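You operate a simulated robot arm through the tools that you are given. There is no shell and no other tool.

Carry out the task below with a simulated robot arm. There is one attempt and no reset: what you move stays moved.

JOB
Shake the jar that the ticket names in the shaker.
Fine: press start once; open the clamp again and stand the jar on the brown mat. Set down upright: what you pick out.
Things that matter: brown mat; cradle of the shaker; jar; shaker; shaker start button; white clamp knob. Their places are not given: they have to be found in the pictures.

Only the result counts: the job must be done as asked and must still hold three seconds after the hand-in. Knocking over, shifting, dropping, spilling or breaking anything else fails it.

ROBOT AND FRAMES
A 7-joint arm with a two-finger parallel gripper, fixed in place. Base frame: the origin is at the foot of the arm, x ahead of it, y to its left, z up; the work surface is at about z = 0.8. Units: m, degrees, N and s.
With the tool pointing down near the work surface it reaches from about 0.1 to 0.66 m from the base axis. Its first joint turns from -66.0 to 66.0 degrees. Payload 1.57 kg.
The tool frame sits at the grasp point between the pads (the TCP): z along the fingers, y along the line on which they close. The tips reach 0.03 m beyond it. The gripper opens to 0.08 m. The fingers are 0.017 m wide and 0.012 m thick; the gripper's body (0.04 by 0.082 m) begins 0.08 m behind the TCP.
Orientation is told as [roll, pitch, yaw] about the base's x, y, z axes, in that order, counted from this pose: with the fingers straight down and closing along the base's y, the tool's x points along the base's -x, its y along +y and its z along -z.

CONTROLS
- The arm moves only by the tool move_arm. Its argument "rows" is a list that holds one entry, the list of rows, each a list of 7 numbers: the shift along the base's x, y, z in m, then the turn, a rotation vector about the base's x, y, z in degrees, then the closure, from 0 (fully open) to 1 (shut). In form: [[[tx, ty, tz, wx, wy, wz, jaw], ...]]. A call has 1 to 20 rows; each row is the pose to reach, as a shift and turn from the pose commanded when the call began. Rows are played at 5 a second. More than 0.05 m and 8.6 degrees between two rows, or a gripper value outside its range, and nothing of the call is played. Where a pose cannot be reached the arm comes as near as it can. A force on the tool above 40 N (or 10 N above the force at the start of the call, whichever is more), or a blocked arm, ends the call early, and 0.2 s more pass. The fingers move at their own pace (about 0.072 m/s each) and stop on an object; they squeeze with about 37 N. The grip force told is the motor's: it shows also when the fingers shut on nothing. Time passes only in rows, and 0.2 s behind the last, so rows that repeat a pose let the fingers close. It gives the time, the measured TCP pose, the force on the tool (base axes), the opening and the grip force at its end, in the units of the frame above (readings bear some noise), with the torque about the TCP (base axes, N m) and any sound that the robot's microphone picked up.
- Cameras (640 x 400 px; columns grow to the right, rows downward): "scene" is fixed at [0.059, 0.4382, 1.4088]; the picture's right is [-0.75, -0.66, 0.00], its down [-0.42, 0.47, -0.78] and it looks along [0.51, -0.58, -0.63] (base axes); focal length 317 px, centre (320, 200). "wrist" rides on the gripper at [0.072, -0.007, -0.122] in the tool frame; the picture's right is [0.09, 1.00, 0.00], its down [-0.84, 0.08, -0.54] and it looks along [-0.54, 0.05, 0.84] (tool axes); focal length 238 px, centre (320, 200).
- get_image(camera): a new picture of that camera. The clock stands still meanwhile.
- locate(camera, pixels): there is no depth. For up to 12 entries [column, row, z] of the newest picture of that camera ("zoom" is the newest enlarged one), the place [x, y] in the base frame at which the ray of that pixel passes the height z, good to about 0.002 m, but the place of the scene camera against the robot may be out by one fixed shift of up to 0.012 m in any direction. The clock stands still meanwhile.
- close_up(camera, box): a new picture of the part [left, top, right, bottom] of that camera's present view, enlarged. The clock stands still meanwhile.
- hand_in(): hands the job in; it is judged then, once.

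Open the gripper and draw the arm clear of the work before you hand the job in, unless the task says otherwise.

The tools are called after "Call:" by a JSON object that holds its "fn" and its "kwargs". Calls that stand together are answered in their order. move_arm: Moves the arm, as the interface text tells. Its arguments: {"type":"object","properties":{"rows":{"type":"array","items":{"type":"array","items":{"type":"array","items":{"type":"number"}}}}},"required":["rows"]} The other tools are called the same way: get_image (camera) takes a picture; locate (camera, pixels) gives the place at which the rays of pixels pass given heights; close_up (camera, box) takes an enlarged picture of a part of a camera's view; hand_in () hands the job in.

At the start:

```text
time: 0.0
ee_pos: [0.4278, 0.1048, 1.1826]
tcp_rot: [0.0, -0.1, 0.0]
force: [0.2, 0.1, -0.3]
moment: [0.0, 0.0, 0.01]
gripper_width: 0.0799
gripper_force: 0.1
```

scene: 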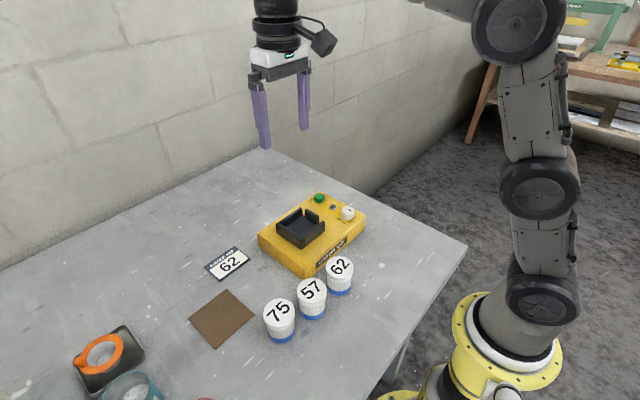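
wrist: 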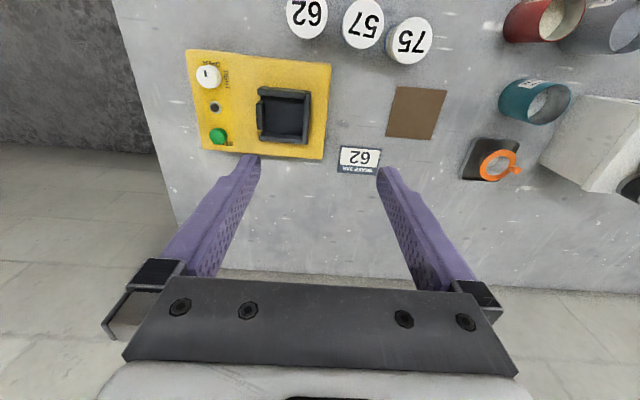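

The ticket at about (228,263) in the scene reads 62, and the jar marked 62 is at (340,272). I take enlarged pictures of the shaker, jars and ticket.

Call:
{"fn": "close_up", "kwargs": {"camera": "scene", "box": [240, 180, 400, 280]}}

Call:
{"fn": "close_up", "kwargs": {"camera": "scene", "box": [180, 230, 380, 355]}}

Call:
{"fn": "close_up", "kwargs": {"camera": "wrist", "box": [170, 30, 350, 180]}}

```text
4.00 times, centred on (320, 230) of scene
```

zoom: 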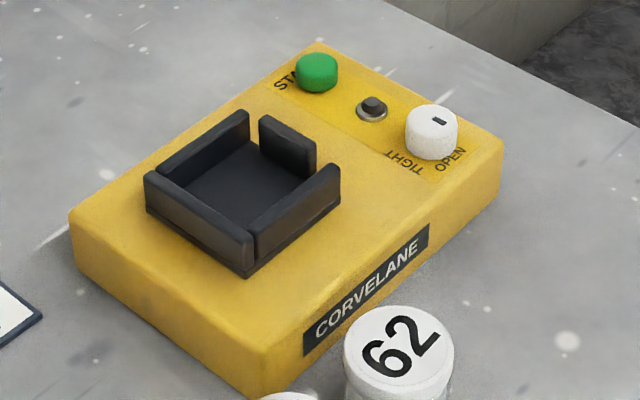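

```text
3.20 times, centred on (280, 292) of scene
```

zoom: 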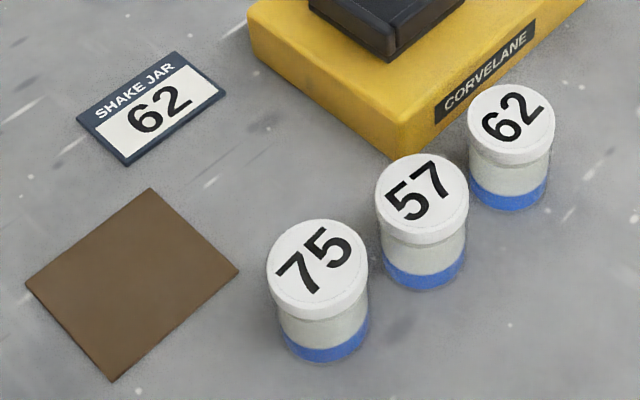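

```text
2.67 times, centred on (260, 105) of wrist
```

zoom: 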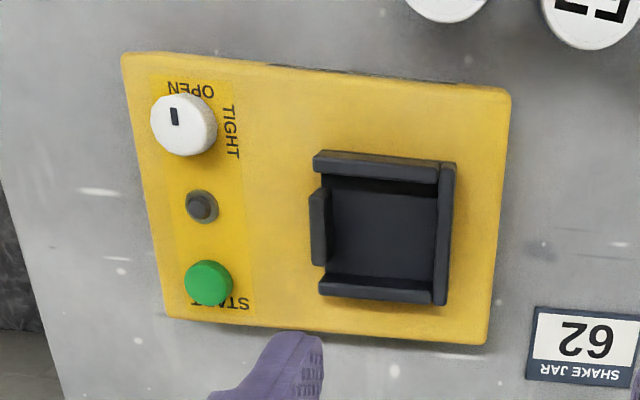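

The knob's mark is at OPEN now, TIGHT lies a quarter turn from it; the cradle is open at one side. I locate jar, shaker and mat features in the wrist picture.

Call:
{"fn": "get_image", "kwargs": {"camera": "wrist"}}

Call:
{"fn": "locate", "kwargs": {"camera": "wrist", "pixels": [[187, 50, 0.85], [331, 63, 0.85], [323, 159, 0.85], [203, 149, 0.85], [208, 76, 0.87], [218, 135, 0.86], [307, 15, 0.87], [363, 23, 0.87], [409, 40, 0.87], [418, 112, 0.8], [284, 115, 0.85], [360, 158, 0.8]]}}

Call:
{"fn": "locate", "kwargs": {"camera": "scene", "pixels": [[258, 238, 0.85], [305, 268, 0.85], [365, 220, 0.85], [319, 193, 0.85], [348, 210, 0.87], [319, 198, 0.86], [340, 267, 0.87], [312, 290, 0.87], [279, 312, 0.87], [222, 318, 0.8], [300, 230, 0.85], [228, 263, 0.8]]}}

```text
taken
```

wrist: 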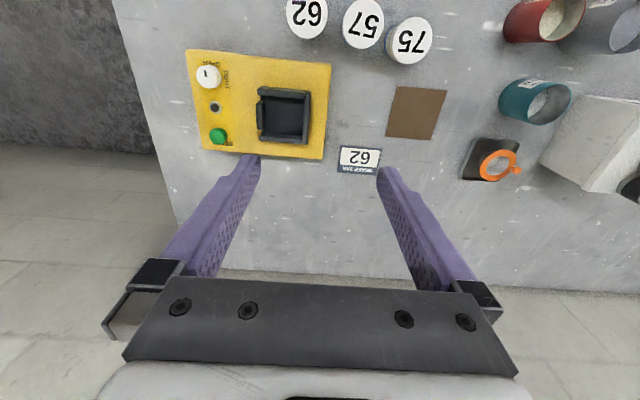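

```text
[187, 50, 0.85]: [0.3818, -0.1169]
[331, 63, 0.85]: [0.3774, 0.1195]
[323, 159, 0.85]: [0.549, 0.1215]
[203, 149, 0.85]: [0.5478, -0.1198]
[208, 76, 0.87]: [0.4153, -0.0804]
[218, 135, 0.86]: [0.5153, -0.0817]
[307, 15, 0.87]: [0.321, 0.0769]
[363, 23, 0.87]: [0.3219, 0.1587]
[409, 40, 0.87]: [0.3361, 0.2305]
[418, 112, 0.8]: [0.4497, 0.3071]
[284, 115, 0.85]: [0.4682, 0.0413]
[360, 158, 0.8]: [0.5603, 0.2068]
```

```text
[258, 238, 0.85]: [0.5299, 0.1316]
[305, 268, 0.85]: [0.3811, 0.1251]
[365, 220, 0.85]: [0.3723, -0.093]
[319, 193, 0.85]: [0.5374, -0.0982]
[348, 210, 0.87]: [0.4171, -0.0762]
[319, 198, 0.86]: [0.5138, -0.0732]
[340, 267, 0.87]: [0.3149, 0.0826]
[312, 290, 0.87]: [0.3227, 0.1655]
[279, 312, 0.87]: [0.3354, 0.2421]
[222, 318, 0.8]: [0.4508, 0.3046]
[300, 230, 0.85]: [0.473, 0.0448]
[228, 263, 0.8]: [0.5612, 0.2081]
```

The two cameras agree to about 1 cm: shaker spans x≈0.38–0.55, y≈-0.11–0.12, jar 62 stands near (0.32, 0.08). I move back and lower to see the jars and the shaker better with the wrist camera.

Call:
{"fn": "move_arm", "kwargs": {"rows": [[[-0.04, 0, -0.02, 0, 0, 0, 0], [-0.08, 0, -0.04, 0, 0, 0, 0], [-0.12, 0, -0.06, 0, 0, 0, 0], [-0.16, 0, -0.08, 0, 0, 0, 0], [-0.2, 0, -0.1, 0, 0, 0, 0], [-0.2, 0, -0.1, 0, 0, 0, 0]]]}}

Call:
{"fn": "get_image", "kwargs": {"camera": "wrist"}}

Call:
{"fn": "get_image", "kwargs": {"camera": "scene"}}

```text
time: 1.4
ee_pos: [0.2261, 0.1027, 1.0851]
tcp_rot: [0.1, 0.0, 0.0]
force: [-0.3, 0.1, 0.0]
moment: [-0.01, 0.0, -0.04]
gripper_width: 0.0803
gripper_force: 0.0
```

```text
taken
```

wrist: 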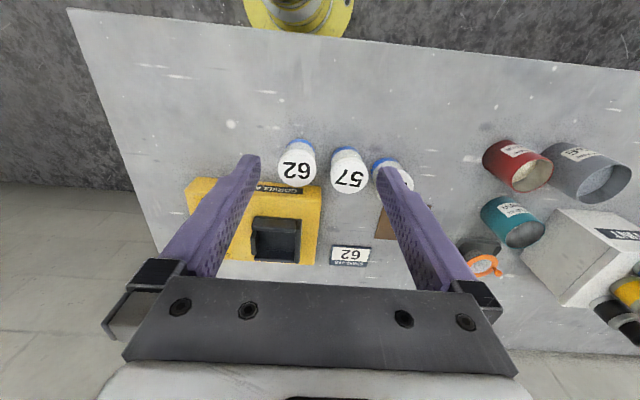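

```text
taken
```

scene: 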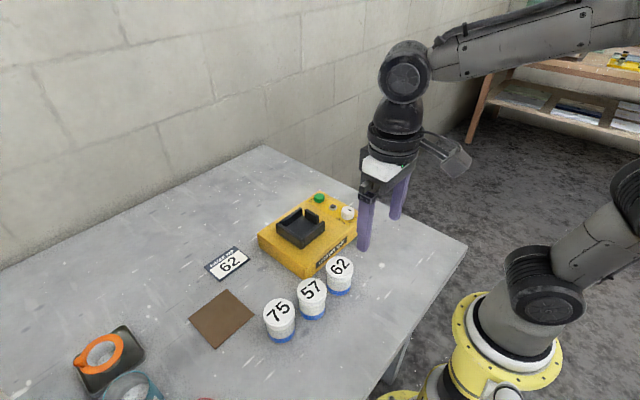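

Jar tops now at (297,164), (349,170); I locate them and their bases at several heights, with a close-up.

Call:
{"fn": "locate", "kwargs": {"camera": "wrist", "pixels": [[297, 164, 0.86], [297, 164, 0.88], [297, 164, 0.9], [349, 170, 0.86], [349, 170, 0.88], [349, 170, 0.9], [279, 164, 0.88], [315, 164, 0.88], [302, 139, 0.8], [349, 146, 0.8]]}}

Call:
{"fn": "close_up", "kwargs": {"camera": "wrist", "box": [220, 110, 420, 270]}}

```text
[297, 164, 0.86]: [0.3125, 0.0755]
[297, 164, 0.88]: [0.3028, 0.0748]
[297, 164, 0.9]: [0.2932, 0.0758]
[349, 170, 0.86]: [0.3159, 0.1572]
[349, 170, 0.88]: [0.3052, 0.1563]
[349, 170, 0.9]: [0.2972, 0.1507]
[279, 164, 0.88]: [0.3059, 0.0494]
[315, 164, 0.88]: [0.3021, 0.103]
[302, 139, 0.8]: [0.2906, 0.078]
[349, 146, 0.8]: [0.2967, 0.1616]
```

```text
2.50 times, centred on (320, 190) of wrist
```

zoom: 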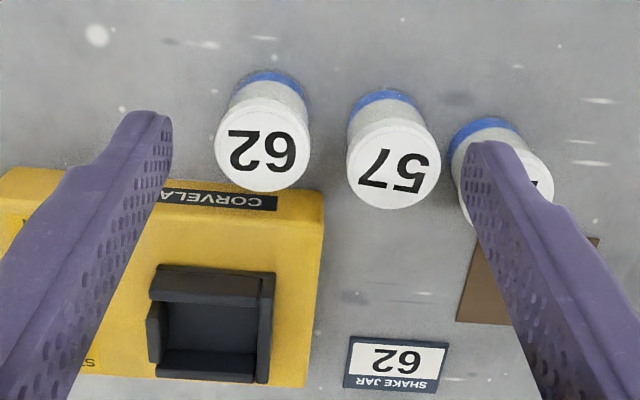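

The top of jar 62 comes out at z≈0.85–0.86, which needs refining. I go lower over the jar so that it lies in the middle of the wrist picture.

Call:
{"fn": "move_arm", "kwargs": {"rows": [[[0, -0.01, -0.04, 0, 0, 0, 0], [0, -0.02, -0.08, 0, 0, 0, 0], [0, -0.025, -0.11, 0, 0, 0, 0], [0, -0.025, -0.11, 0, 0, 0, 0], [0, -0.025, -0.11, 0, 0, 0, 0]]]}}

Call:
{"fn": "get_image", "kwargs": {"camera": "wrist"}}

```text
time: 2.6
ee_pos: [0.226, 0.078, 0.973]
tcp_rot: [0.0, 0.0, -0.1]
force: [0.5, -0.7, 0.3]
moment: [-0.02, -0.01, 0.02]
gripper_width: 0.0799
gripper_force: 0.0
```

```text
taken
```

wrist: 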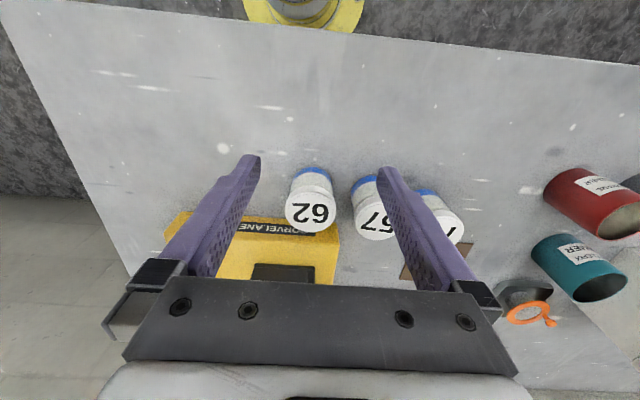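

Jar 62 is now at about (311,208). I enlarge it and locate the lid edges.

Call:
{"fn": "close_up", "kwargs": {"camera": "wrist", "box": [260, 150, 420, 250]}}

Call:
{"fn": "close_up", "kwargs": {"camera": "scene", "box": [300, 240, 380, 300]}}

```text
4.00 times, centred on (340, 200) of wrist
```

zoom: 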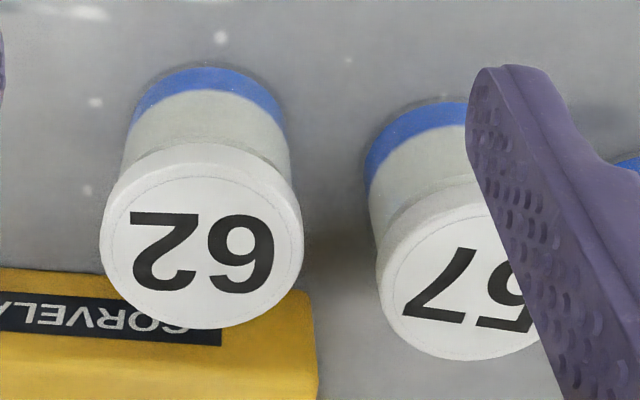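

```text
6.67 times, centred on (340, 270) of scene
```

zoom: 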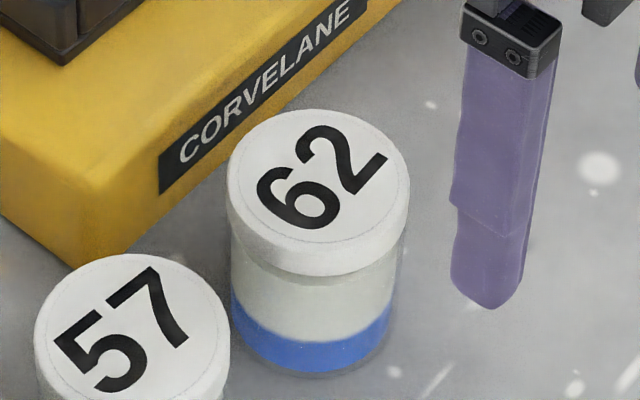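

Lid centre sits at about (318,187) in the zoomed scene view and the bottom edge lowest point at (315,375). I locate these at several heights.

Call:
{"fn": "locate", "kwargs": {"camera": "zoom", "pixels": [[318, 187, 0.86], [318, 187, 0.88], [228, 187, 0.87], [409, 187, 0.87], [312, 376, 0.8], [232, 318, 0.8], [395, 310, 0.8], [163, 175, 0.85], [80, 268, 0.8], [318, 110, 0.87], [318, 262, 0.87]]}}

Call:
{"fn": "locate", "kwargs": {"camera": "wrist", "pixels": [[310.5, 209, 0.85], [310.5, 209, 0.86], [310.5, 209, 0.87], [285, 213, 0.86], [336, 206, 0.86], [313, 167, 0.8], [292, 182, 0.8], [332, 180, 0.8], [312, 194, 0.86], [309, 232, 0.86]]}}

```text
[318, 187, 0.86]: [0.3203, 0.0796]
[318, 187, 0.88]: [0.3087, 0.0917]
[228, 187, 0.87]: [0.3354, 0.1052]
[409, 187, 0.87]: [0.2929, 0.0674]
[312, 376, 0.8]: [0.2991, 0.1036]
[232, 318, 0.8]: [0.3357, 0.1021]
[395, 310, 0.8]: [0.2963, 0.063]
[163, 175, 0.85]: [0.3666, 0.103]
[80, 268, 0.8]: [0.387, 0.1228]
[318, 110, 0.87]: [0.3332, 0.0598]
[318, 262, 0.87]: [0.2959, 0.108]
```

```text
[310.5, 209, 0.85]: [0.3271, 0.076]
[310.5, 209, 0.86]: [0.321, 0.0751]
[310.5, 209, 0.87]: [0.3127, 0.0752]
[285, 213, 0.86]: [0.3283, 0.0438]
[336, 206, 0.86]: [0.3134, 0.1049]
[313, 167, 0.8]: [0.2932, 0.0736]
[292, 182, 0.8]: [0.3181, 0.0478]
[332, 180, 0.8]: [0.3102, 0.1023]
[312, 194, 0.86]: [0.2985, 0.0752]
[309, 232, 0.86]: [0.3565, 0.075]
```

Jar 62 has its centre near (0.320, 0.075), lid about 0.058 m wide, top near z≈0.863. Next I move over towards the knob and button to view them from close.

Call:
{"fn": "move_arm", "kwargs": {"rows": [[[0.02, -0.035, 0.01, 0, 0, 0, 0], [0.04, -0.07, 0.02, 0, 0, 0, 0], [0.065, -0.105, 0.03, 0, 0, 0, 0], [0.09, -0.14, 0.03, 0, 0, 0, 0], [0.1, -0.155, 0.03, 0, 0, 0, 0], [0.1, -0.155, 0.03, 0, 0, 0, 0], [0.1, -0.155, 0.03, 0, 0, 0, 0]]]}}

Call:
{"fn": "get_image", "kwargs": {"camera": "wrist"}}

Call:
{"fn": "close_up", "kwargs": {"camera": "wrist", "box": [240, 130, 400, 230]}}

```text
time: 4.2
ee_pos: [0.328, -0.0758, 1.0025]
tcp_rot: [0.0, 0.0, 0.1]
force: [-0.2, 0.3, 0.5]
moment: [-0.01, -0.03, 0.01]
gripper_width: 0.08
gripper_force: 0.1
```

```text
taken
```

wrist: 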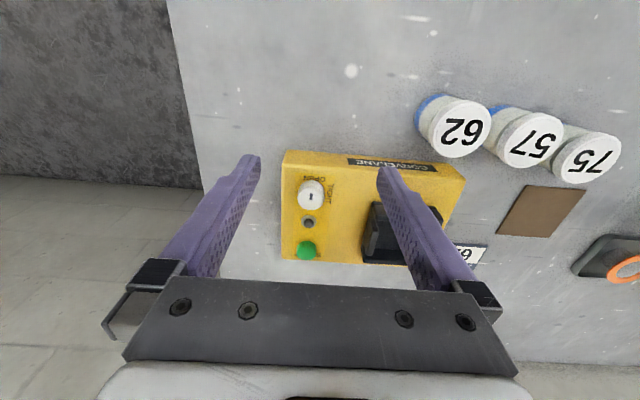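

```text
4.00 times, centred on (320, 180) of wrist
```

zoom: 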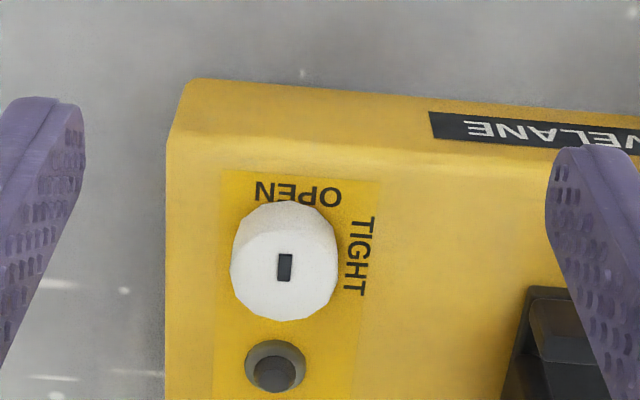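

The knob is seen at (311,198) in the wrist view with its mark pointing to OPEN (base -x); TIGHT is at base +y, so a -90° turn about z tightens it. I locate knob, button, shaker edges at several heights.

Call:
{"fn": "locate", "kwargs": {"camera": "wrist", "pixels": [[287, 150, 0.8], [285, 165, 0.84], [285, 165, 0.85], [285, 165, 0.86], [311, 198, 0.87], [311, 198, 0.88], [311, 198, 0.86], [307, 250, 0.87], [307, 250, 0.86], [308, 223, 0.86], [281, 258, 0.85], [311, 185, 0.85]]}}

Call:
{"fn": "close_up", "kwargs": {"camera": "wrist", "box": [270, 140, 350, 190]}}

Call:
{"fn": "close_up", "kwargs": {"camera": "wrist", "box": [270, 170, 390, 270]}}

```text
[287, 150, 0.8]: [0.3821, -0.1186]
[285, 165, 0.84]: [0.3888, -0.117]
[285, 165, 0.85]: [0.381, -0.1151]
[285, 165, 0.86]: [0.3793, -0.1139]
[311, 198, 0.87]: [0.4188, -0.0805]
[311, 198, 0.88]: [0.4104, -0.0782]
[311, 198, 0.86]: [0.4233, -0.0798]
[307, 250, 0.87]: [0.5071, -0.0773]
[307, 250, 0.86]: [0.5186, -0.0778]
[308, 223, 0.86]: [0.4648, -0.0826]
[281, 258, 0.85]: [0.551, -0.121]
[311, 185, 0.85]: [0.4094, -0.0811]
```

```text
8.00 times, centred on (310, 165) of wrist
```

zoom: 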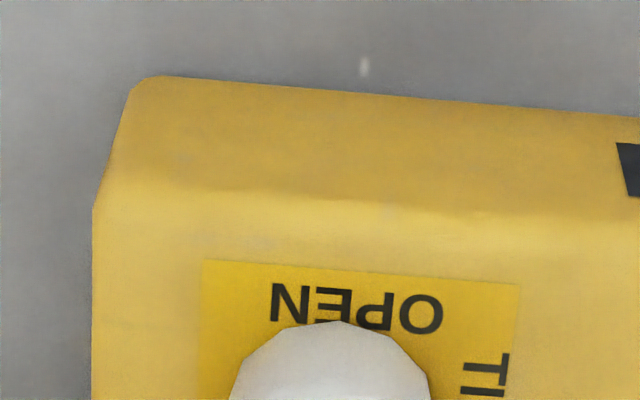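

```text
4.00 times, centred on (330, 220) of wrist
```

zoom: 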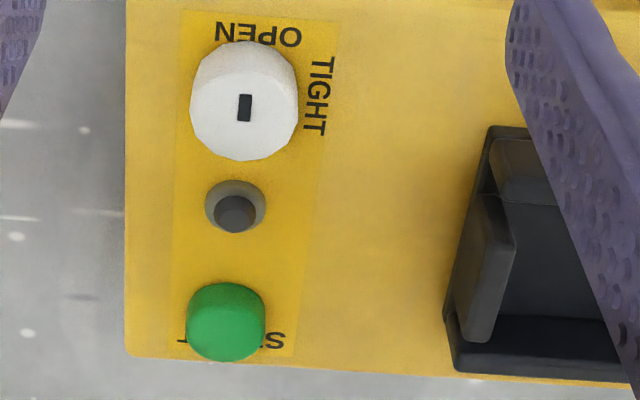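

Shaker front lies at x≈0.382 with its top near z≈0.85; knob about 0.034 m wide at (0.418,-0.08). I check the knob mark in both cameras and then move sideways to view the cradle.

Call:
{"fn": "locate", "kwargs": {"camera": "wrist", "pixels": [[311.25, 196.75, 0.865], [311.25, 196.75, 0.875], [311.25, 196.75, 0.885], [304, 249, 0.86], [304, 249, 0.865], [304, 249, 0.87]]}}

Call:
{"fn": "locate", "kwargs": {"camera": "scene", "pixels": [[349.75, 210.25, 0.865], [349.75, 210.25, 0.875], [349.75, 210.25, 0.885], [319, 196, 0.86], [319, 196, 0.865], [319, 196, 0.87]]}}

Call:
{"fn": "move_arm", "kwargs": {"rows": [[[0, 0.04, 0.0, 0, 0, 0, 0], [0, 0.08, 0.0, 0, 0, 0, 0], [0, 0.12, 0.0, 0, 0, 0, 0], [0, 0.12, 0.0, 0, 0, 0, 0], [0, 0.12, 0.0, 0, 0, 0, 0]]]}}

Call:
{"fn": "get_image", "kwargs": {"camera": "wrist"}}

Call:
{"fn": "close_up", "kwargs": {"camera": "wrist", "box": [240, 150, 400, 270]}}

```text
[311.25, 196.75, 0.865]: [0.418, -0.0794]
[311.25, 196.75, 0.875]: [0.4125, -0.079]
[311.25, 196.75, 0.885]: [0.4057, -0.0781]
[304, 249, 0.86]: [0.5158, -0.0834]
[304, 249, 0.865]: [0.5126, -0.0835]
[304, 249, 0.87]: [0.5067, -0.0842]
```

```text
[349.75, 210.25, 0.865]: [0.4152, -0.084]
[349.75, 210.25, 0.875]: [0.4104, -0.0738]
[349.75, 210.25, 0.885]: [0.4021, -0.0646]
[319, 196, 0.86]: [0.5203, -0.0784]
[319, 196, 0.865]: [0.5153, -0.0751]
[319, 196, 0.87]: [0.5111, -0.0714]
```

```text
time: 5.4
ee_pos: [0.3298, 0.0441, 1.0007]
tcp_rot: [0.0, 0.0, -0.1]
force: [0.1, 0.5, -0.1]
moment: [-0.03, 0.03, -0.03]
gripper_width: 0.08
gripper_force: 0.0
```

```text
taken
```

wrist: 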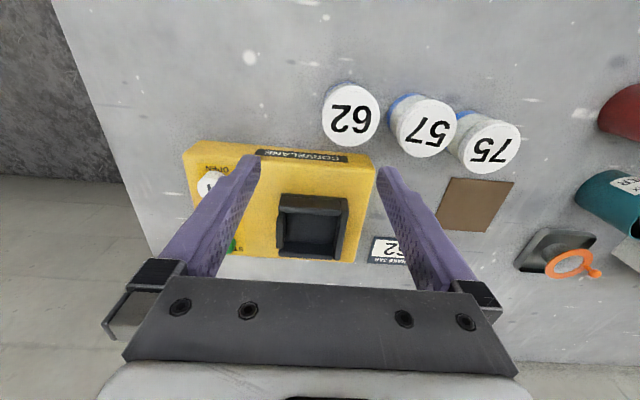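

```text
3.33 times, centred on (320, 210) of wrist
```

zoom: 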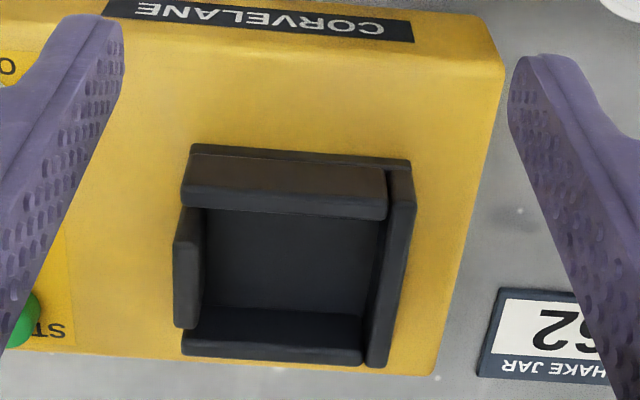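

The cradle is centred near (313,225) in the wrist view, with full walls at three sides and a short jaw at the -y side. I enlarge it further and locate its inner corners.

Call:
{"fn": "close_up", "kwargs": {"camera": "wrist", "box": [270, 185, 370, 265]}}

Call:
{"fn": "close_up", "kwargs": {"camera": "scene", "box": [260, 195, 340, 255]}}

```text
5.00 times, centred on (320, 225) of wrist
```

zoom: 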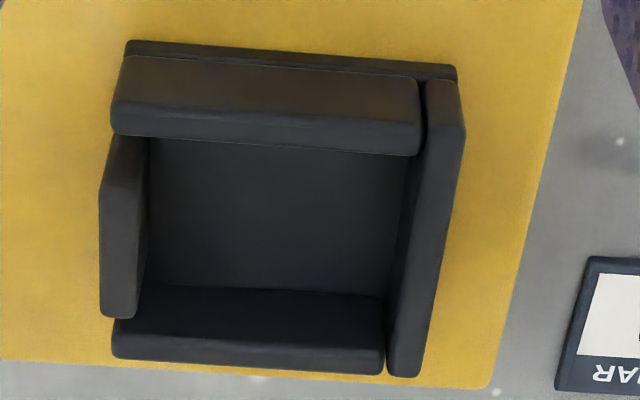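

```text
6.67 times, centred on (300, 225) of scene
```

zoom: 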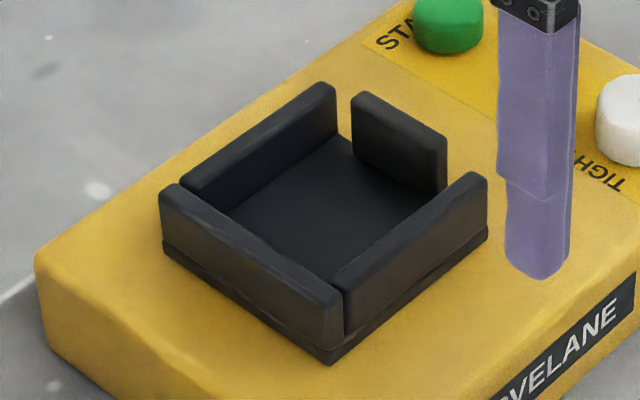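

I locate cradle corners in both enlarged views, first in the scene zoom, then in the wrist picture.

Call:
{"fn": "locate", "kwargs": {"camera": "zoom", "pixels": [[328, 305, 0.875], [328, 305, 0.885], [165, 192, 0.875], [165, 192, 0.885], [331, 363, 0.85], [163, 243, 0.85], [488, 235, 0.85], [40, 255, 0.85], [350, 138, 0.857], [233, 215, 0.857]]}}

Call:
{"fn": "locate", "kwargs": {"camera": "wrist", "pixels": [[348.6, 211, 0.875], [348.6, 211, 0.885], [340.6, 260.2, 0.875], [340.6, 260.2, 0.885], [285.6, 242, 0.857], [333, 244.4, 0.857], [285.6, 242, 0.867], [281, 193, 0.85], [347, 198, 0.85], [278.5, 207.5, 0.875], [338, 216, 0.88], [279, 211.5, 0.88]]}}

```text
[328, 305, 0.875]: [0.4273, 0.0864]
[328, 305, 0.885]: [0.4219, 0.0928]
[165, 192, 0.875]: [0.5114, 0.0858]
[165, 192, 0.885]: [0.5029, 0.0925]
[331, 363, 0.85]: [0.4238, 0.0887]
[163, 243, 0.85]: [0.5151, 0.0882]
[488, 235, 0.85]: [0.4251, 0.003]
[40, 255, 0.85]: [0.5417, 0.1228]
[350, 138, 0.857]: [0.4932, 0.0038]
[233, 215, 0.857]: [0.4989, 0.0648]
```

```text
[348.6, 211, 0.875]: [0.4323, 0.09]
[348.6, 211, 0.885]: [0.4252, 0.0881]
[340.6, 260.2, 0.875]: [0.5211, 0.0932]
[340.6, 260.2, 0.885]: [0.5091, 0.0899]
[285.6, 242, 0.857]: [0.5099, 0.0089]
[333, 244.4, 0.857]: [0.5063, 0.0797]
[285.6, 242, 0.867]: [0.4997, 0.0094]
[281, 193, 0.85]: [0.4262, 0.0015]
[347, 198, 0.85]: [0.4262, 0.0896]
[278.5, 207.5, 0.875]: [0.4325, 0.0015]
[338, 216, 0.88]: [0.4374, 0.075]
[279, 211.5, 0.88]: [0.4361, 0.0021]
```

The cradle base is about 0.09 m square centred near (0.472,0.045), walls up to z≈0.88, floor near 0.857. I enlarge jar 62 in this view to refine its centre.

Call:
{"fn": "close_up", "kwargs": {"camera": "wrist", "box": [310, 70, 430, 160]}}

```text
4.44 times, centred on (370, 115) of wrist
```

zoom: 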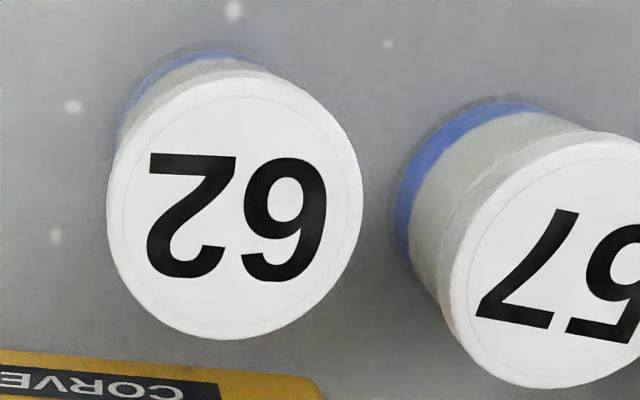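

Lid centre shows at about (238,216) in this zoom; I locate it along with the lid edges.

Call:
{"fn": "locate", "kwargs": {"camera": "zoom", "pixels": [[238, 216, 0.855], [238, 216, 0.863], [238, 216, 0.87], [112, 216, 0.863], [362, 216, 0.863], [238, 84, 0.863], [238, 340, 0.863]]}}

Call:
{"fn": "locate", "kwargs": {"camera": "wrist", "pixels": [[475, 205, 0.8], [455, 178, 0.8], [513, 183, 0.8], [489, 237, 0.8], [438, 216, 0.8]]}}

```text
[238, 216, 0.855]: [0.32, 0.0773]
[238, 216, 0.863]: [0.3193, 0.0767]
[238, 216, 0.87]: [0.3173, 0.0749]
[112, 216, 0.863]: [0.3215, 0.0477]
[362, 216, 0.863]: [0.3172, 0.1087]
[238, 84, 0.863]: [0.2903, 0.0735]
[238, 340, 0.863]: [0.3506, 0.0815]
```

```text
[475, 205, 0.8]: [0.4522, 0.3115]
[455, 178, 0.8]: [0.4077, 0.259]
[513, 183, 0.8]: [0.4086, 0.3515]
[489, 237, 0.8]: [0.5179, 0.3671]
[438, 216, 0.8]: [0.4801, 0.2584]
```

Jar 62 centre refined to (0.3195, 0.0765). I turn the gripper 45° about z (for clearance from jar 57 and the shaker) and go above the jar, tips still well above the lid.

Call:
{"fn": "move_arm", "kwargs": {"rows": [[[0, 0.005, 0, 0, 0, 7.5, 0], [-0.002, 0.01, 0, 0, 0, 15, 0], [-0.004, 0.016, -0.01, 0, 0, 22.5, 0], [-0.006, 0.022, -0.02, 0, 0, 30, 0], [-0.008, 0.028, -0.03, 0, 0, 37.5, 0], [-0.0083, 0.0317, -0.045, 0, 0, 45, 0], [-0.0083, 0.0317, -0.06, 0, 0, 45, 0], [-0.0083, 0.0317, -0.06, 0, 0, 45, 0]]]}}

Call:
{"fn": "get_image", "kwargs": {"camera": "wrist"}}

Call:
{"fn": "get_image", "kwargs": {"camera": "scene"}}

```text
time: 7.2
ee_pos: [0.3191, 0.0743, 0.9432]
tcp_rot: [-0.1, 0.0, 45.0]
force: [-0.1, 0.0, 0.1]
moment: [0.04, -0.02, -0.04]
gripper_width: 0.0798
gripper_force: 0.1
```

```text
taken
```

wrist: 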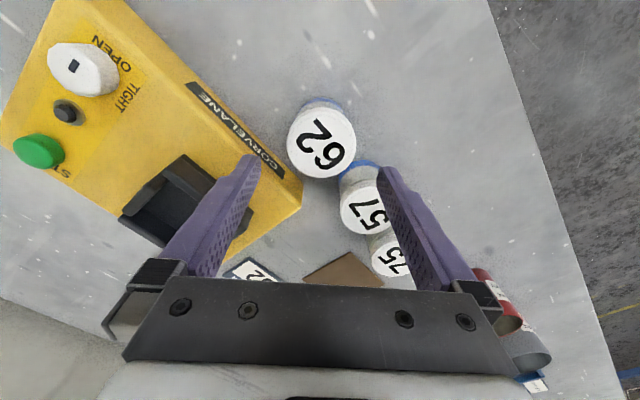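

```text
taken
```

scene: 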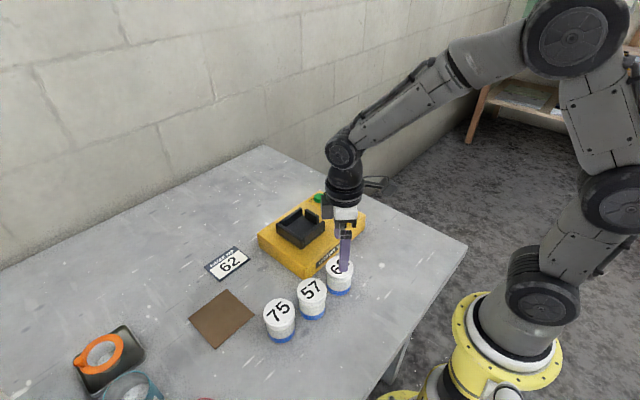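

The jar lid is at (321,145) in the wrist view, in line with where the tool axis should meet it. I check it by locate before going down.

Call:
{"fn": "close_up", "kwargs": {"camera": "wrist", "box": [260, 90, 380, 190]}}

Call:
{"fn": "locate", "kwargs": {"camera": "wrist", "pixels": [[321, 144, 0.863], [287, 144, 0.863], [356, 144, 0.863]]}}

```text
4.00 times, centred on (320, 140) of wrist
```

zoom: 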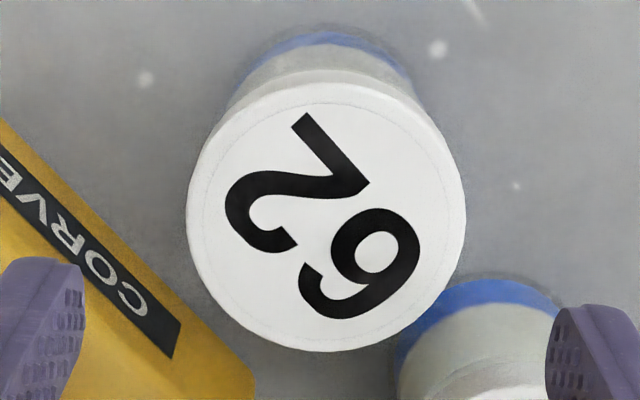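

```text
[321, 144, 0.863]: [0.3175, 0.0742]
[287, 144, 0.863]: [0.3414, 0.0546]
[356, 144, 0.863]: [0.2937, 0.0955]
```

The lid centre is within about 2 mm of the tool axis. I lower to TCP z≈0.866 with the jaws open.

Call:
{"fn": "move_arm", "kwargs": {"rows": [[[-0.001, -0.001, -0.02, 0, 0, 0, 0], [-0.001, -0.001, -0.04, 0, 0, 0, 0], [-0.001, -0.001, -0.055, 0, 0, 0, 0], [-0.001, -0.001, -0.067, 0, 0, 0, 0], [-0.001, -0.001, -0.0765, 0, 0, 0, 0], [-0.001, -0.001, -0.0765, 0, 0, 0, 0]]]}}

Call:
{"fn": "get_image", "kwargs": {"camera": "wrist"}}

Call:
{"fn": "close_up", "kwargs": {"camera": "scene", "box": [280, 210, 400, 310]}}

```text
time: 8.6
ee_pos: [0.3195, 0.075, 0.8668]
tcp_rot: [-0.1, 0.0, 45.1]
force: [-0.4, 0.0, -0.1]
moment: [0.02, -0.01, 0.02]
gripper_width: 0.08
gripper_force: 0.0
```

```text
taken
```

wrist: 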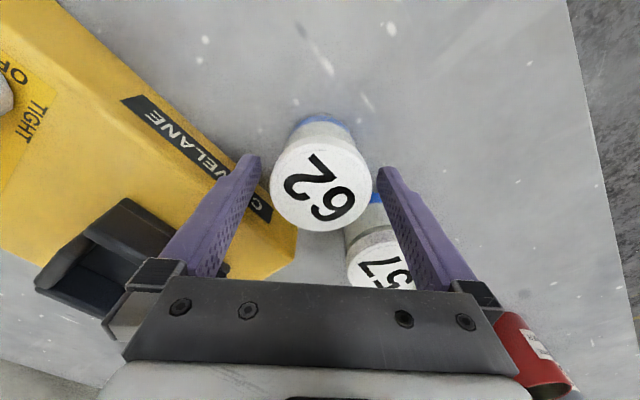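

```text
4.00 times, centred on (340, 260) of scene
```

zoom: 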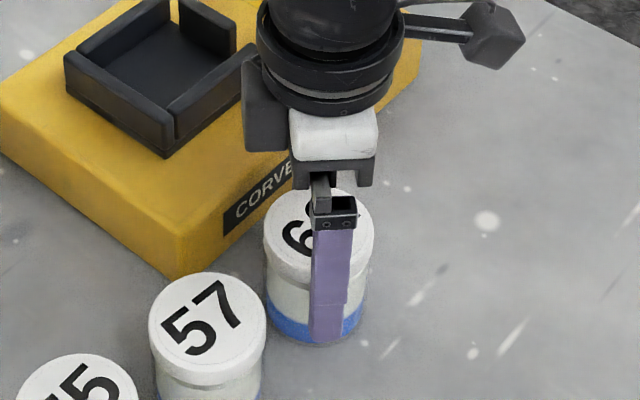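

The fingers stand on both sides of jar 62's lid with clear space around. I close on the jar.

Call:
{"fn": "move_arm", "kwargs": {"rows": [[[0, 0, 0, 0, 0, 0, 0.5], [0, 0, 0, 0, 0, 0, 1], [0, 0, 0, 0, 0, 0, 1], [0, 0, 0, 0, 0, 0, 1], [0, 0, 0, 0, 0, 0, 1]]]}}

Call:
{"fn": "get_image", "kwargs": {"camera": "wrist"}}

```text
time: 9.8
ee_pos: [0.318, 0.0747, 0.8669]
tcp_rot: [0.0, 0.0, 44.9]
force: [0.4, 0.0, 0.4]
moment: [-0.01, -0.04, 0.02]
gripper_width: 0.0587
gripper_force: 36.6
```

```text
taken
```

wrist: 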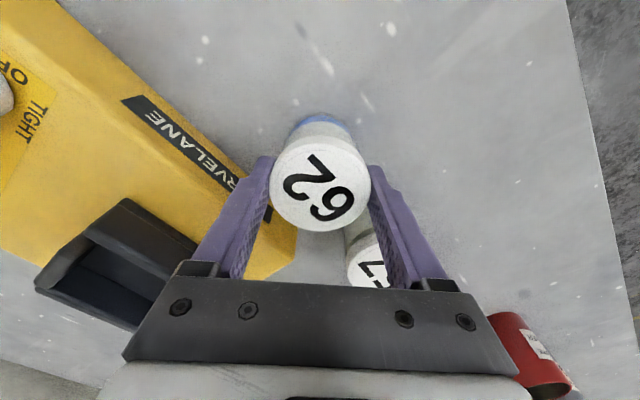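

The jar is held (opening 0.0587, 36.6 N). I lift it straight up by 0.13 m, clear of jar 57 and the cradle walls.

Call:
{"fn": "move_arm", "kwargs": {"rows": [[[0, 0, 0.01, 0, 0, 0, 1], [0, 0, 0.03, 0, 0, 0, 1], [0, 0, 0.055, 0, 0, 0, 1], [0, 0, 0.08, 0, 0, 0, 1], [0, 0, 0.105, 0, 0, 0, 1], [0, 0, 0.13, 0, 0, 0, 1], [0, 0, 0.13, 0, 0, 0, 1]]]}}

Call:
{"fn": "get_image", "kwargs": {"camera": "scene"}}

Call:
{"fn": "get_image", "kwargs": {"camera": "wrist"}}

```text
time: 11.4
ee_pos: [0.3199, 0.0741, 0.9969]
tcp_rot: [0.0, 0.0, 45.0]
force: [0.0, -0.7, -2.0]
moment: [-0.01, -0.02, -0.03]
gripper_width: 0.0588
gripper_force: 37.1
```

```text
taken
```

scene: 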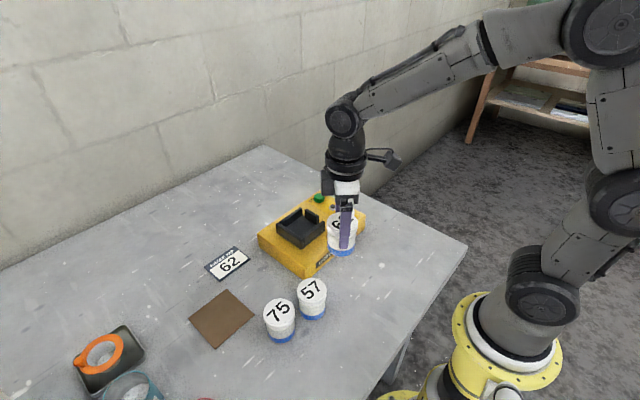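

```text
taken
```

wrist: 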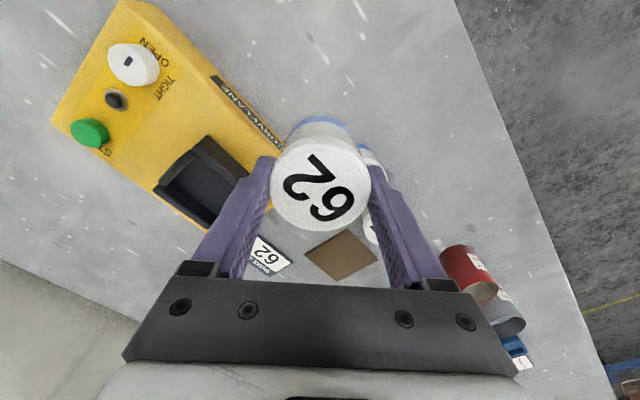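

The jar is up and centred in the fingers. I shift a little along the closing direction so that the cradle comes clear of the left finger in the wrist view, to refine its place.

Call:
{"fn": "move_arm", "kwargs": {"rows": [[[-0.015, 0.015, 0, 0, 0, 0, 1], [-0.03, 0.03, 0, 0, 0, 0, 1], [-0.045, 0.045, 0, 0, 0, 0, 1], [-0.045, 0.045, 0, 0, 0, 0, 1]]]}}

Call:
{"fn": "get_image", "kwargs": {"camera": "wrist"}}

Call:
{"fn": "close_up", "kwargs": {"camera": "wrist", "box": [90, 110, 250, 230]}}

```text
time: 12.4
ee_pos: [0.2742, 0.117, 0.9969]
tcp_rot: [0.0, 0.1, 45.0]
force: [0.0, 0.3, -2.0]
moment: [0.02, 0.0, -0.01]
gripper_width: 0.0587
gripper_force: 36.8
```

```text
taken
```

wrist: 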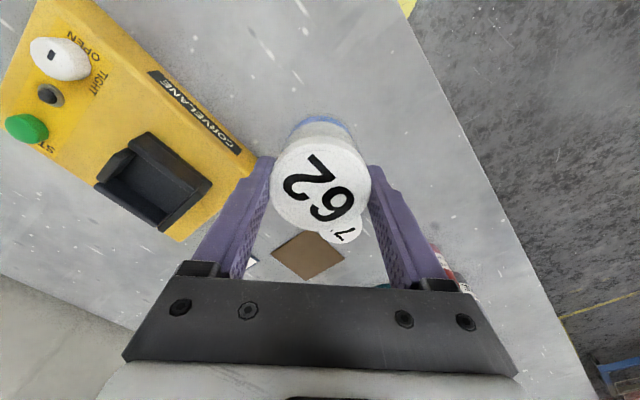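

```text
3.33 times, centred on (170, 170) of wrist
```

zoom: 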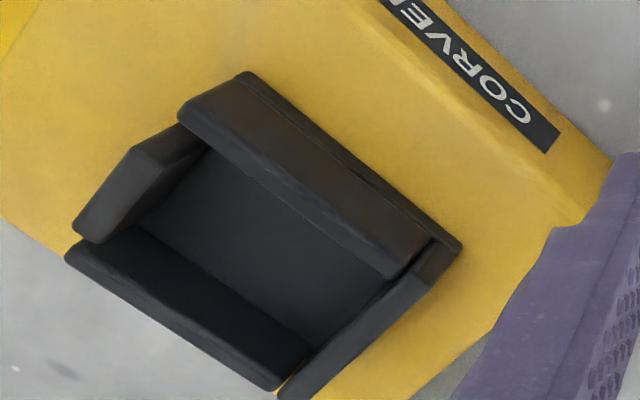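

I locate the cradle's base corners and inner edges from this viewpoint as well.

Call:
{"fn": "locate", "kwargs": {"camera": "zoom", "pixels": [[240, 72, 0.852], [462, 250, 0.852], [145, 228, 0.857], [310, 345, 0.857], [180, 120, 0.88], [395, 277, 0.88], [68, 255, 0.88], [275, 388, 0.88], [75, 222, 0.88], [140, 145, 0.88], [430, 285, 0.88], [287, 398, 0.88]]}}

```text
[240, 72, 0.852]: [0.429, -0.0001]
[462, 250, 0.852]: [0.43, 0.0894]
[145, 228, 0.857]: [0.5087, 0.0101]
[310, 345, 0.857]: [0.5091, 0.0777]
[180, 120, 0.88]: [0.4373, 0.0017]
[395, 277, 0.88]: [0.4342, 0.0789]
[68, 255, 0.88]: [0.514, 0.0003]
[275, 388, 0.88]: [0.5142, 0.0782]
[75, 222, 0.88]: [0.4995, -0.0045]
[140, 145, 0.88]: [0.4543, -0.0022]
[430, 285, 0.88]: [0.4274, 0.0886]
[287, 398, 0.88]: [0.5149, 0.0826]
```

Both views agree: the inside spans x≈0.437–0.509, y≈0.009–0.078, centre (0.4725, 0.044). I carry the jar above it at the same height (jar bottom ≈0.93, walls ≈0.88).

Call:
{"fn": "move_arm", "kwargs": {"rows": [[[0.025, -0.01, 0, 0, 0, 0, 1], [0.06, -0.023, 0, 0, 0, 0, 1], [0.095, -0.036, 0, 0, 0, 0, 1], [0.13, -0.049, 0, 0, 0, 0, 1], [0.165, -0.062, 0, 0, 0, 0, 1], [0.19, -0.072, 0, 0, 0, 0, 1], [0.199, -0.075, 0, 0, 0, 0, 1], [0.199, -0.075, 0, 0, 0, 0, 1], [0.199, -0.075, 0, 0, 0, 0, 1]]]}}

Call:
{"fn": "get_image", "kwargs": {"camera": "wrist"}}

Call:
{"fn": "close_up", "kwargs": {"camera": "scene", "box": [230, 150, 390, 270]}}

```text
time: 14.4
ee_pos: [0.4726, 0.0452, 0.9953]
tcp_rot: [0.0, 0.1, 45.1]
force: [-0.3, 0.1, -1.5]
moment: [-0.03, 0.0, 0.0]
gripper_width: 0.0589
gripper_force: 36.8
```

```text
taken
```

wrist: 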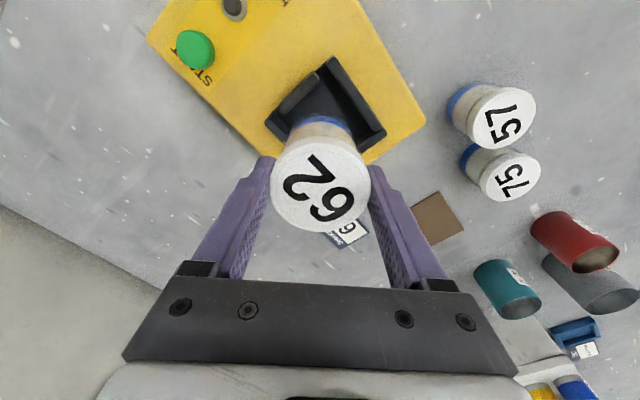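

```text
3.33 times, centred on (310, 210) of scene
```

zoom: 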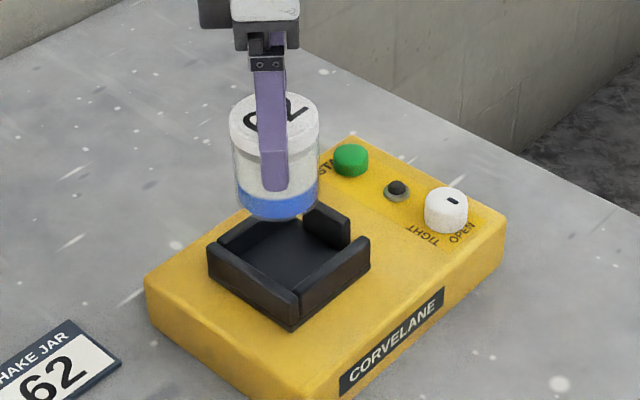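

Jar 62 hangs over the cradle. I lower it to just above the wall tops and look again.

Call:
{"fn": "move_arm", "kwargs": {"rows": [[[0, -0.0005, -0.015, 0, 0, 0, 1], [0, -0.0005, -0.03, 0, 0, 0, 1], [0, -0.0005, -0.038, 0, 0, 0, 1], [0, -0.0005, -0.038, 0, 0, 0, 1]]]}}

Call:
{"fn": "close_up", "kwargs": {"camera": "wrist", "box": [240, 30, 400, 150]}}

Call:
{"fn": "close_up", "kwargs": {"camera": "scene", "box": [260, 180, 340, 250]}}

```text
time: 15.4
ee_pos: [0.4727, 0.0449, 0.9586]
tcp_rot: [0.0, 0.0, 44.9]
force: [-0.6, 0.6, -2.2]
moment: [0.01, -0.01, -0.02]
gripper_width: 0.0586
gripper_force: 37.0
```

```text
3.33 times, centred on (320, 90) of wrist
```

zoom: 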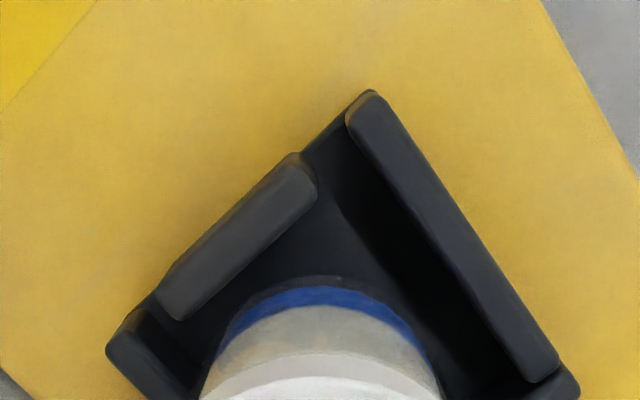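

```text
5.71 times, centred on (300, 215) of scene
```

zoom: 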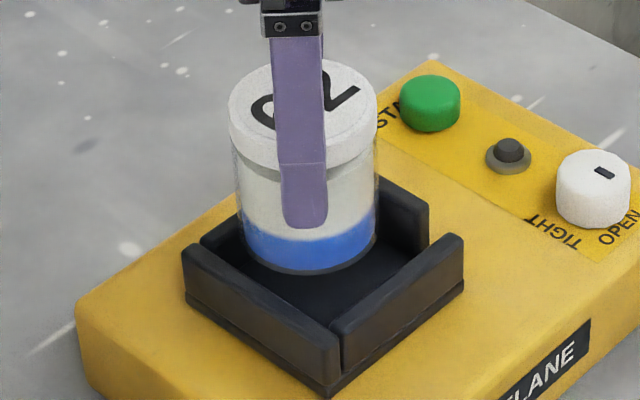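

The jar is centred between the walls in both views. I lower it slowly to near the cradle floor (expected TCP ≈0.923).

Call:
{"fn": "move_arm", "kwargs": {"rows": [[[0, 0, -0.01, 0, 0, 0, 1], [0, 0, -0.018, 0, 0, 0, 1], [0, 0, -0.024, 0, 0, 0, 1], [0, 0, -0.029, 0, 0, 0, 1], [0, 0, -0.031, 0, 0, 0, 1], [0, 0, -0.031, 0, 0, 0, 1]]]}}

Call:
{"fn": "close_up", "kwargs": {"camera": "scene", "box": [260, 180, 340, 250]}}

```text
time: 16.8
ee_pos: [0.475, 0.0438, 0.931]
tcp_rot: [-0.4, -0.4, 44.9]
force: [-2.3, -8.0, 30.7]
moment: [-0.72, -0.87, -0.26]
gripper_width: 0.059
gripper_force: 36.8
```

```text
5.71 times, centred on (300, 215) of scene
```

zoom: 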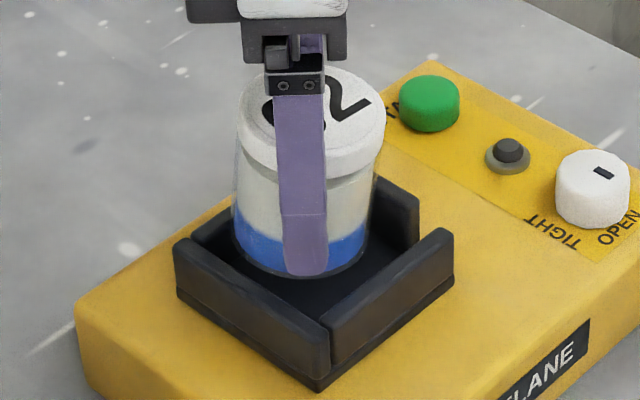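

Contact is felt early (30 N up, TCP at 0.931) with a moment pointing to contact at the jar's +x side. I look at it from both cameras before anything else.

Call:
{"fn": "get_image", "kwargs": {"camera": "wrist"}}

Call:
{"fn": "close_up", "kwargs": {"camera": "wrist", "box": [230, 30, 410, 230]}}

Call:
{"fn": "get_image", "kwargs": {"camera": "scene"}}

Call:
{"fn": "close_up", "kwargs": {"camera": "scene", "box": [275, 200, 335, 245]}}

```text
taken
```

wrist: 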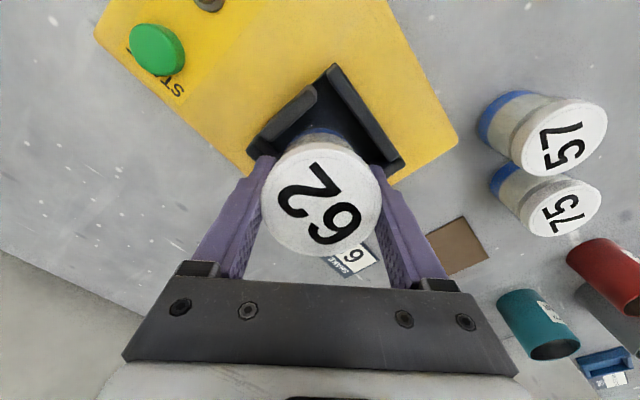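

```text
2.00 times, centred on (320, 130) of wrist
```

zoom: 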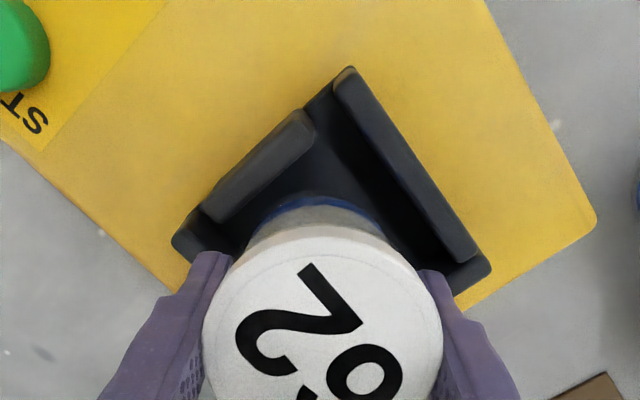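

```text
taken
```

scene: 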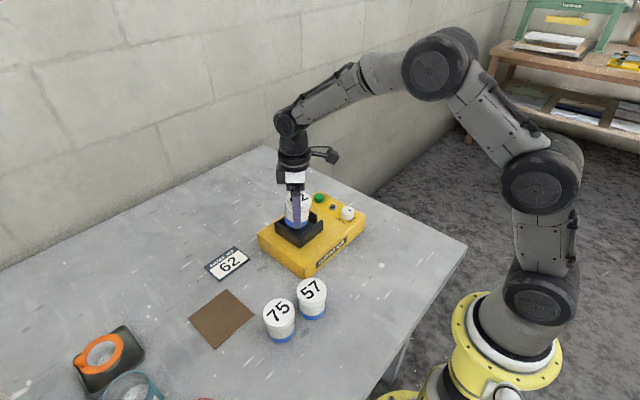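

```text
8.89 times, centred on (305, 222) of scene
```

zoom: 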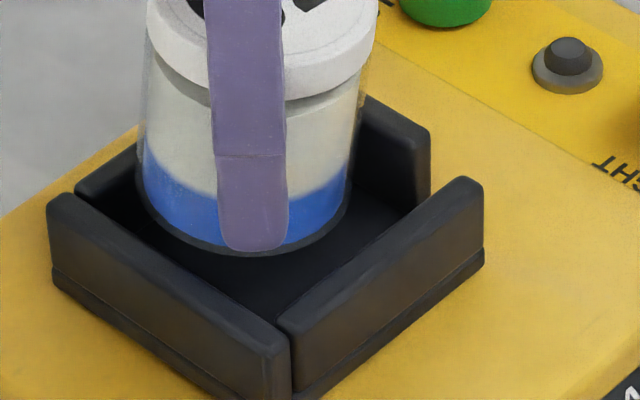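

The jar has slid up about 2 cm in the grip, so its bottom met something near z≈0.88 on the +x/-y side: my cradle estimate must be off. I lift it straight up again and re-measure.

Call:
{"fn": "move_arm", "kwargs": {"rows": [[[0, 0, 0.006, 0, 0, 0, 1], [0, 0, 0.015, 0, 0, 0, 1], [0, 0, 0.03, 0, 0, 0, 1], [0, 0, 0.045, 0, 0, 0, 1], [0, 0, 0.06, 0, 0, 0, 1], [0, 0, 0.06, 0, 0, 0, 1]]]}}

Call:
{"fn": "get_image", "kwargs": {"camera": "wrist"}}

Call:
{"fn": "get_image", "kwargs": {"camera": "scene"}}

Call:
{"fn": "close_up", "kwargs": {"camera": "scene", "box": [260, 180, 340, 250]}}

```text
time: 18.2
ee_pos: [0.4735, 0.0434, 0.9869]
tcp_rot: [0.0, 0.0, 45.0]
force: [-0.1, 0.1, -1.6]
moment: [0.0, -0.03, 0.0]
gripper_width: 0.0588
gripper_force: 37.0
```

```text
taken
```

wrist: 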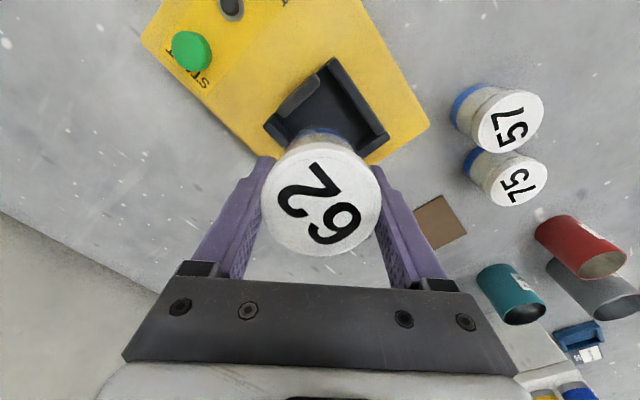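

```text
taken
```

scene: 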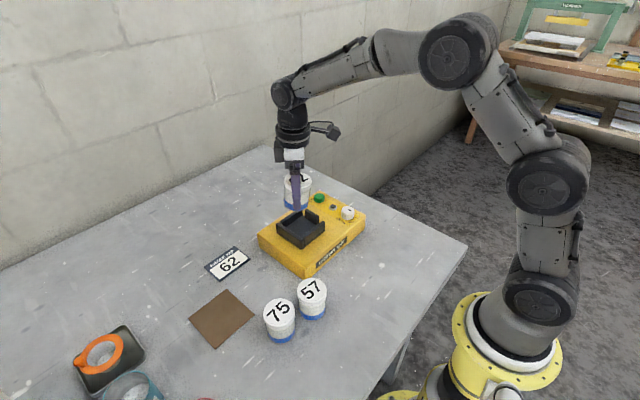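

```text
5.71 times, centred on (300, 215) of scene
```

zoom: 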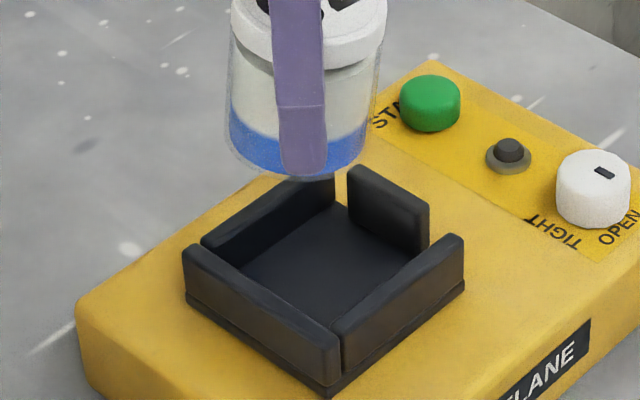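

The cradle sprang back to its place, so it is a compliant mount and nothing is disturbed. I carry the jar back to the free table area near (0.30, 0.03) to set it down and re-grip it, then measure the cradle properly.

Call:
{"fn": "move_arm", "kwargs": {"rows": [[[-0.03, -0.003, 0.005, 0, 0, 0, 1], [-0.065, -0.006, 0.005, 0, 0, 0, 1], [-0.1, -0.009, 0.005, 0, 0, 0, 1], [-0.135, -0.012, 0.005, 0, 0, 0, 1], [-0.165, -0.015, 0.0, 0, 0, 0, 1], [-0.1725, -0.015, -0.02, 0, 0, 0, 1], [-0.1725, -0.015, -0.05, 0, 0, 0, 1], [-0.1725, -0.015, -0.08, 0, 0, 0, 1], [-0.1725, -0.015, -0.105, 0, 0, 0, 1], [-0.1725, -0.015, -0.12, 0, 0, 0, 1], [-0.1725, -0.015, -0.12, 0, 0, 0, 1]]]}}

Call:
{"fn": "close_up", "kwargs": {"camera": "scene", "box": [300, 210, 420, 310]}}

Call:
{"fn": "get_image", "kwargs": {"camera": "wrist"}}

```text
time: 20.6
ee_pos: [0.3005, 0.0302, 0.8678]
tcp_rot: [0.0, 0.0, 45.0]
force: [0.3, 0.3, -2.5]
moment: [0.04, 0.0, 0.01]
gripper_width: 0.0583
gripper_force: 37.1
```

```text
4.00 times, centred on (360, 260) of scene
```

zoom: 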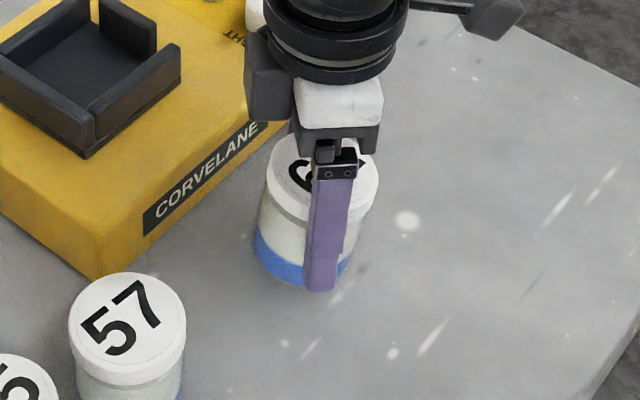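

```text
taken
```

wrist: 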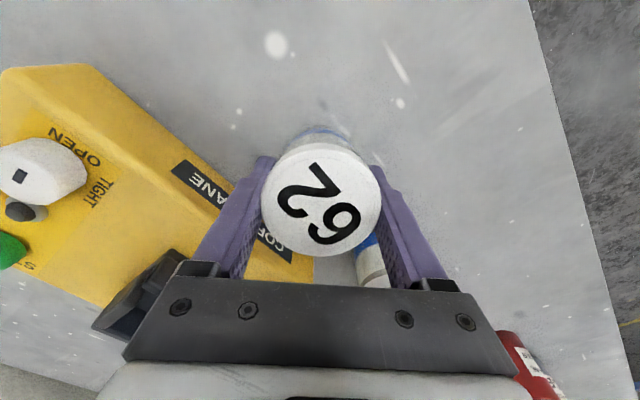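

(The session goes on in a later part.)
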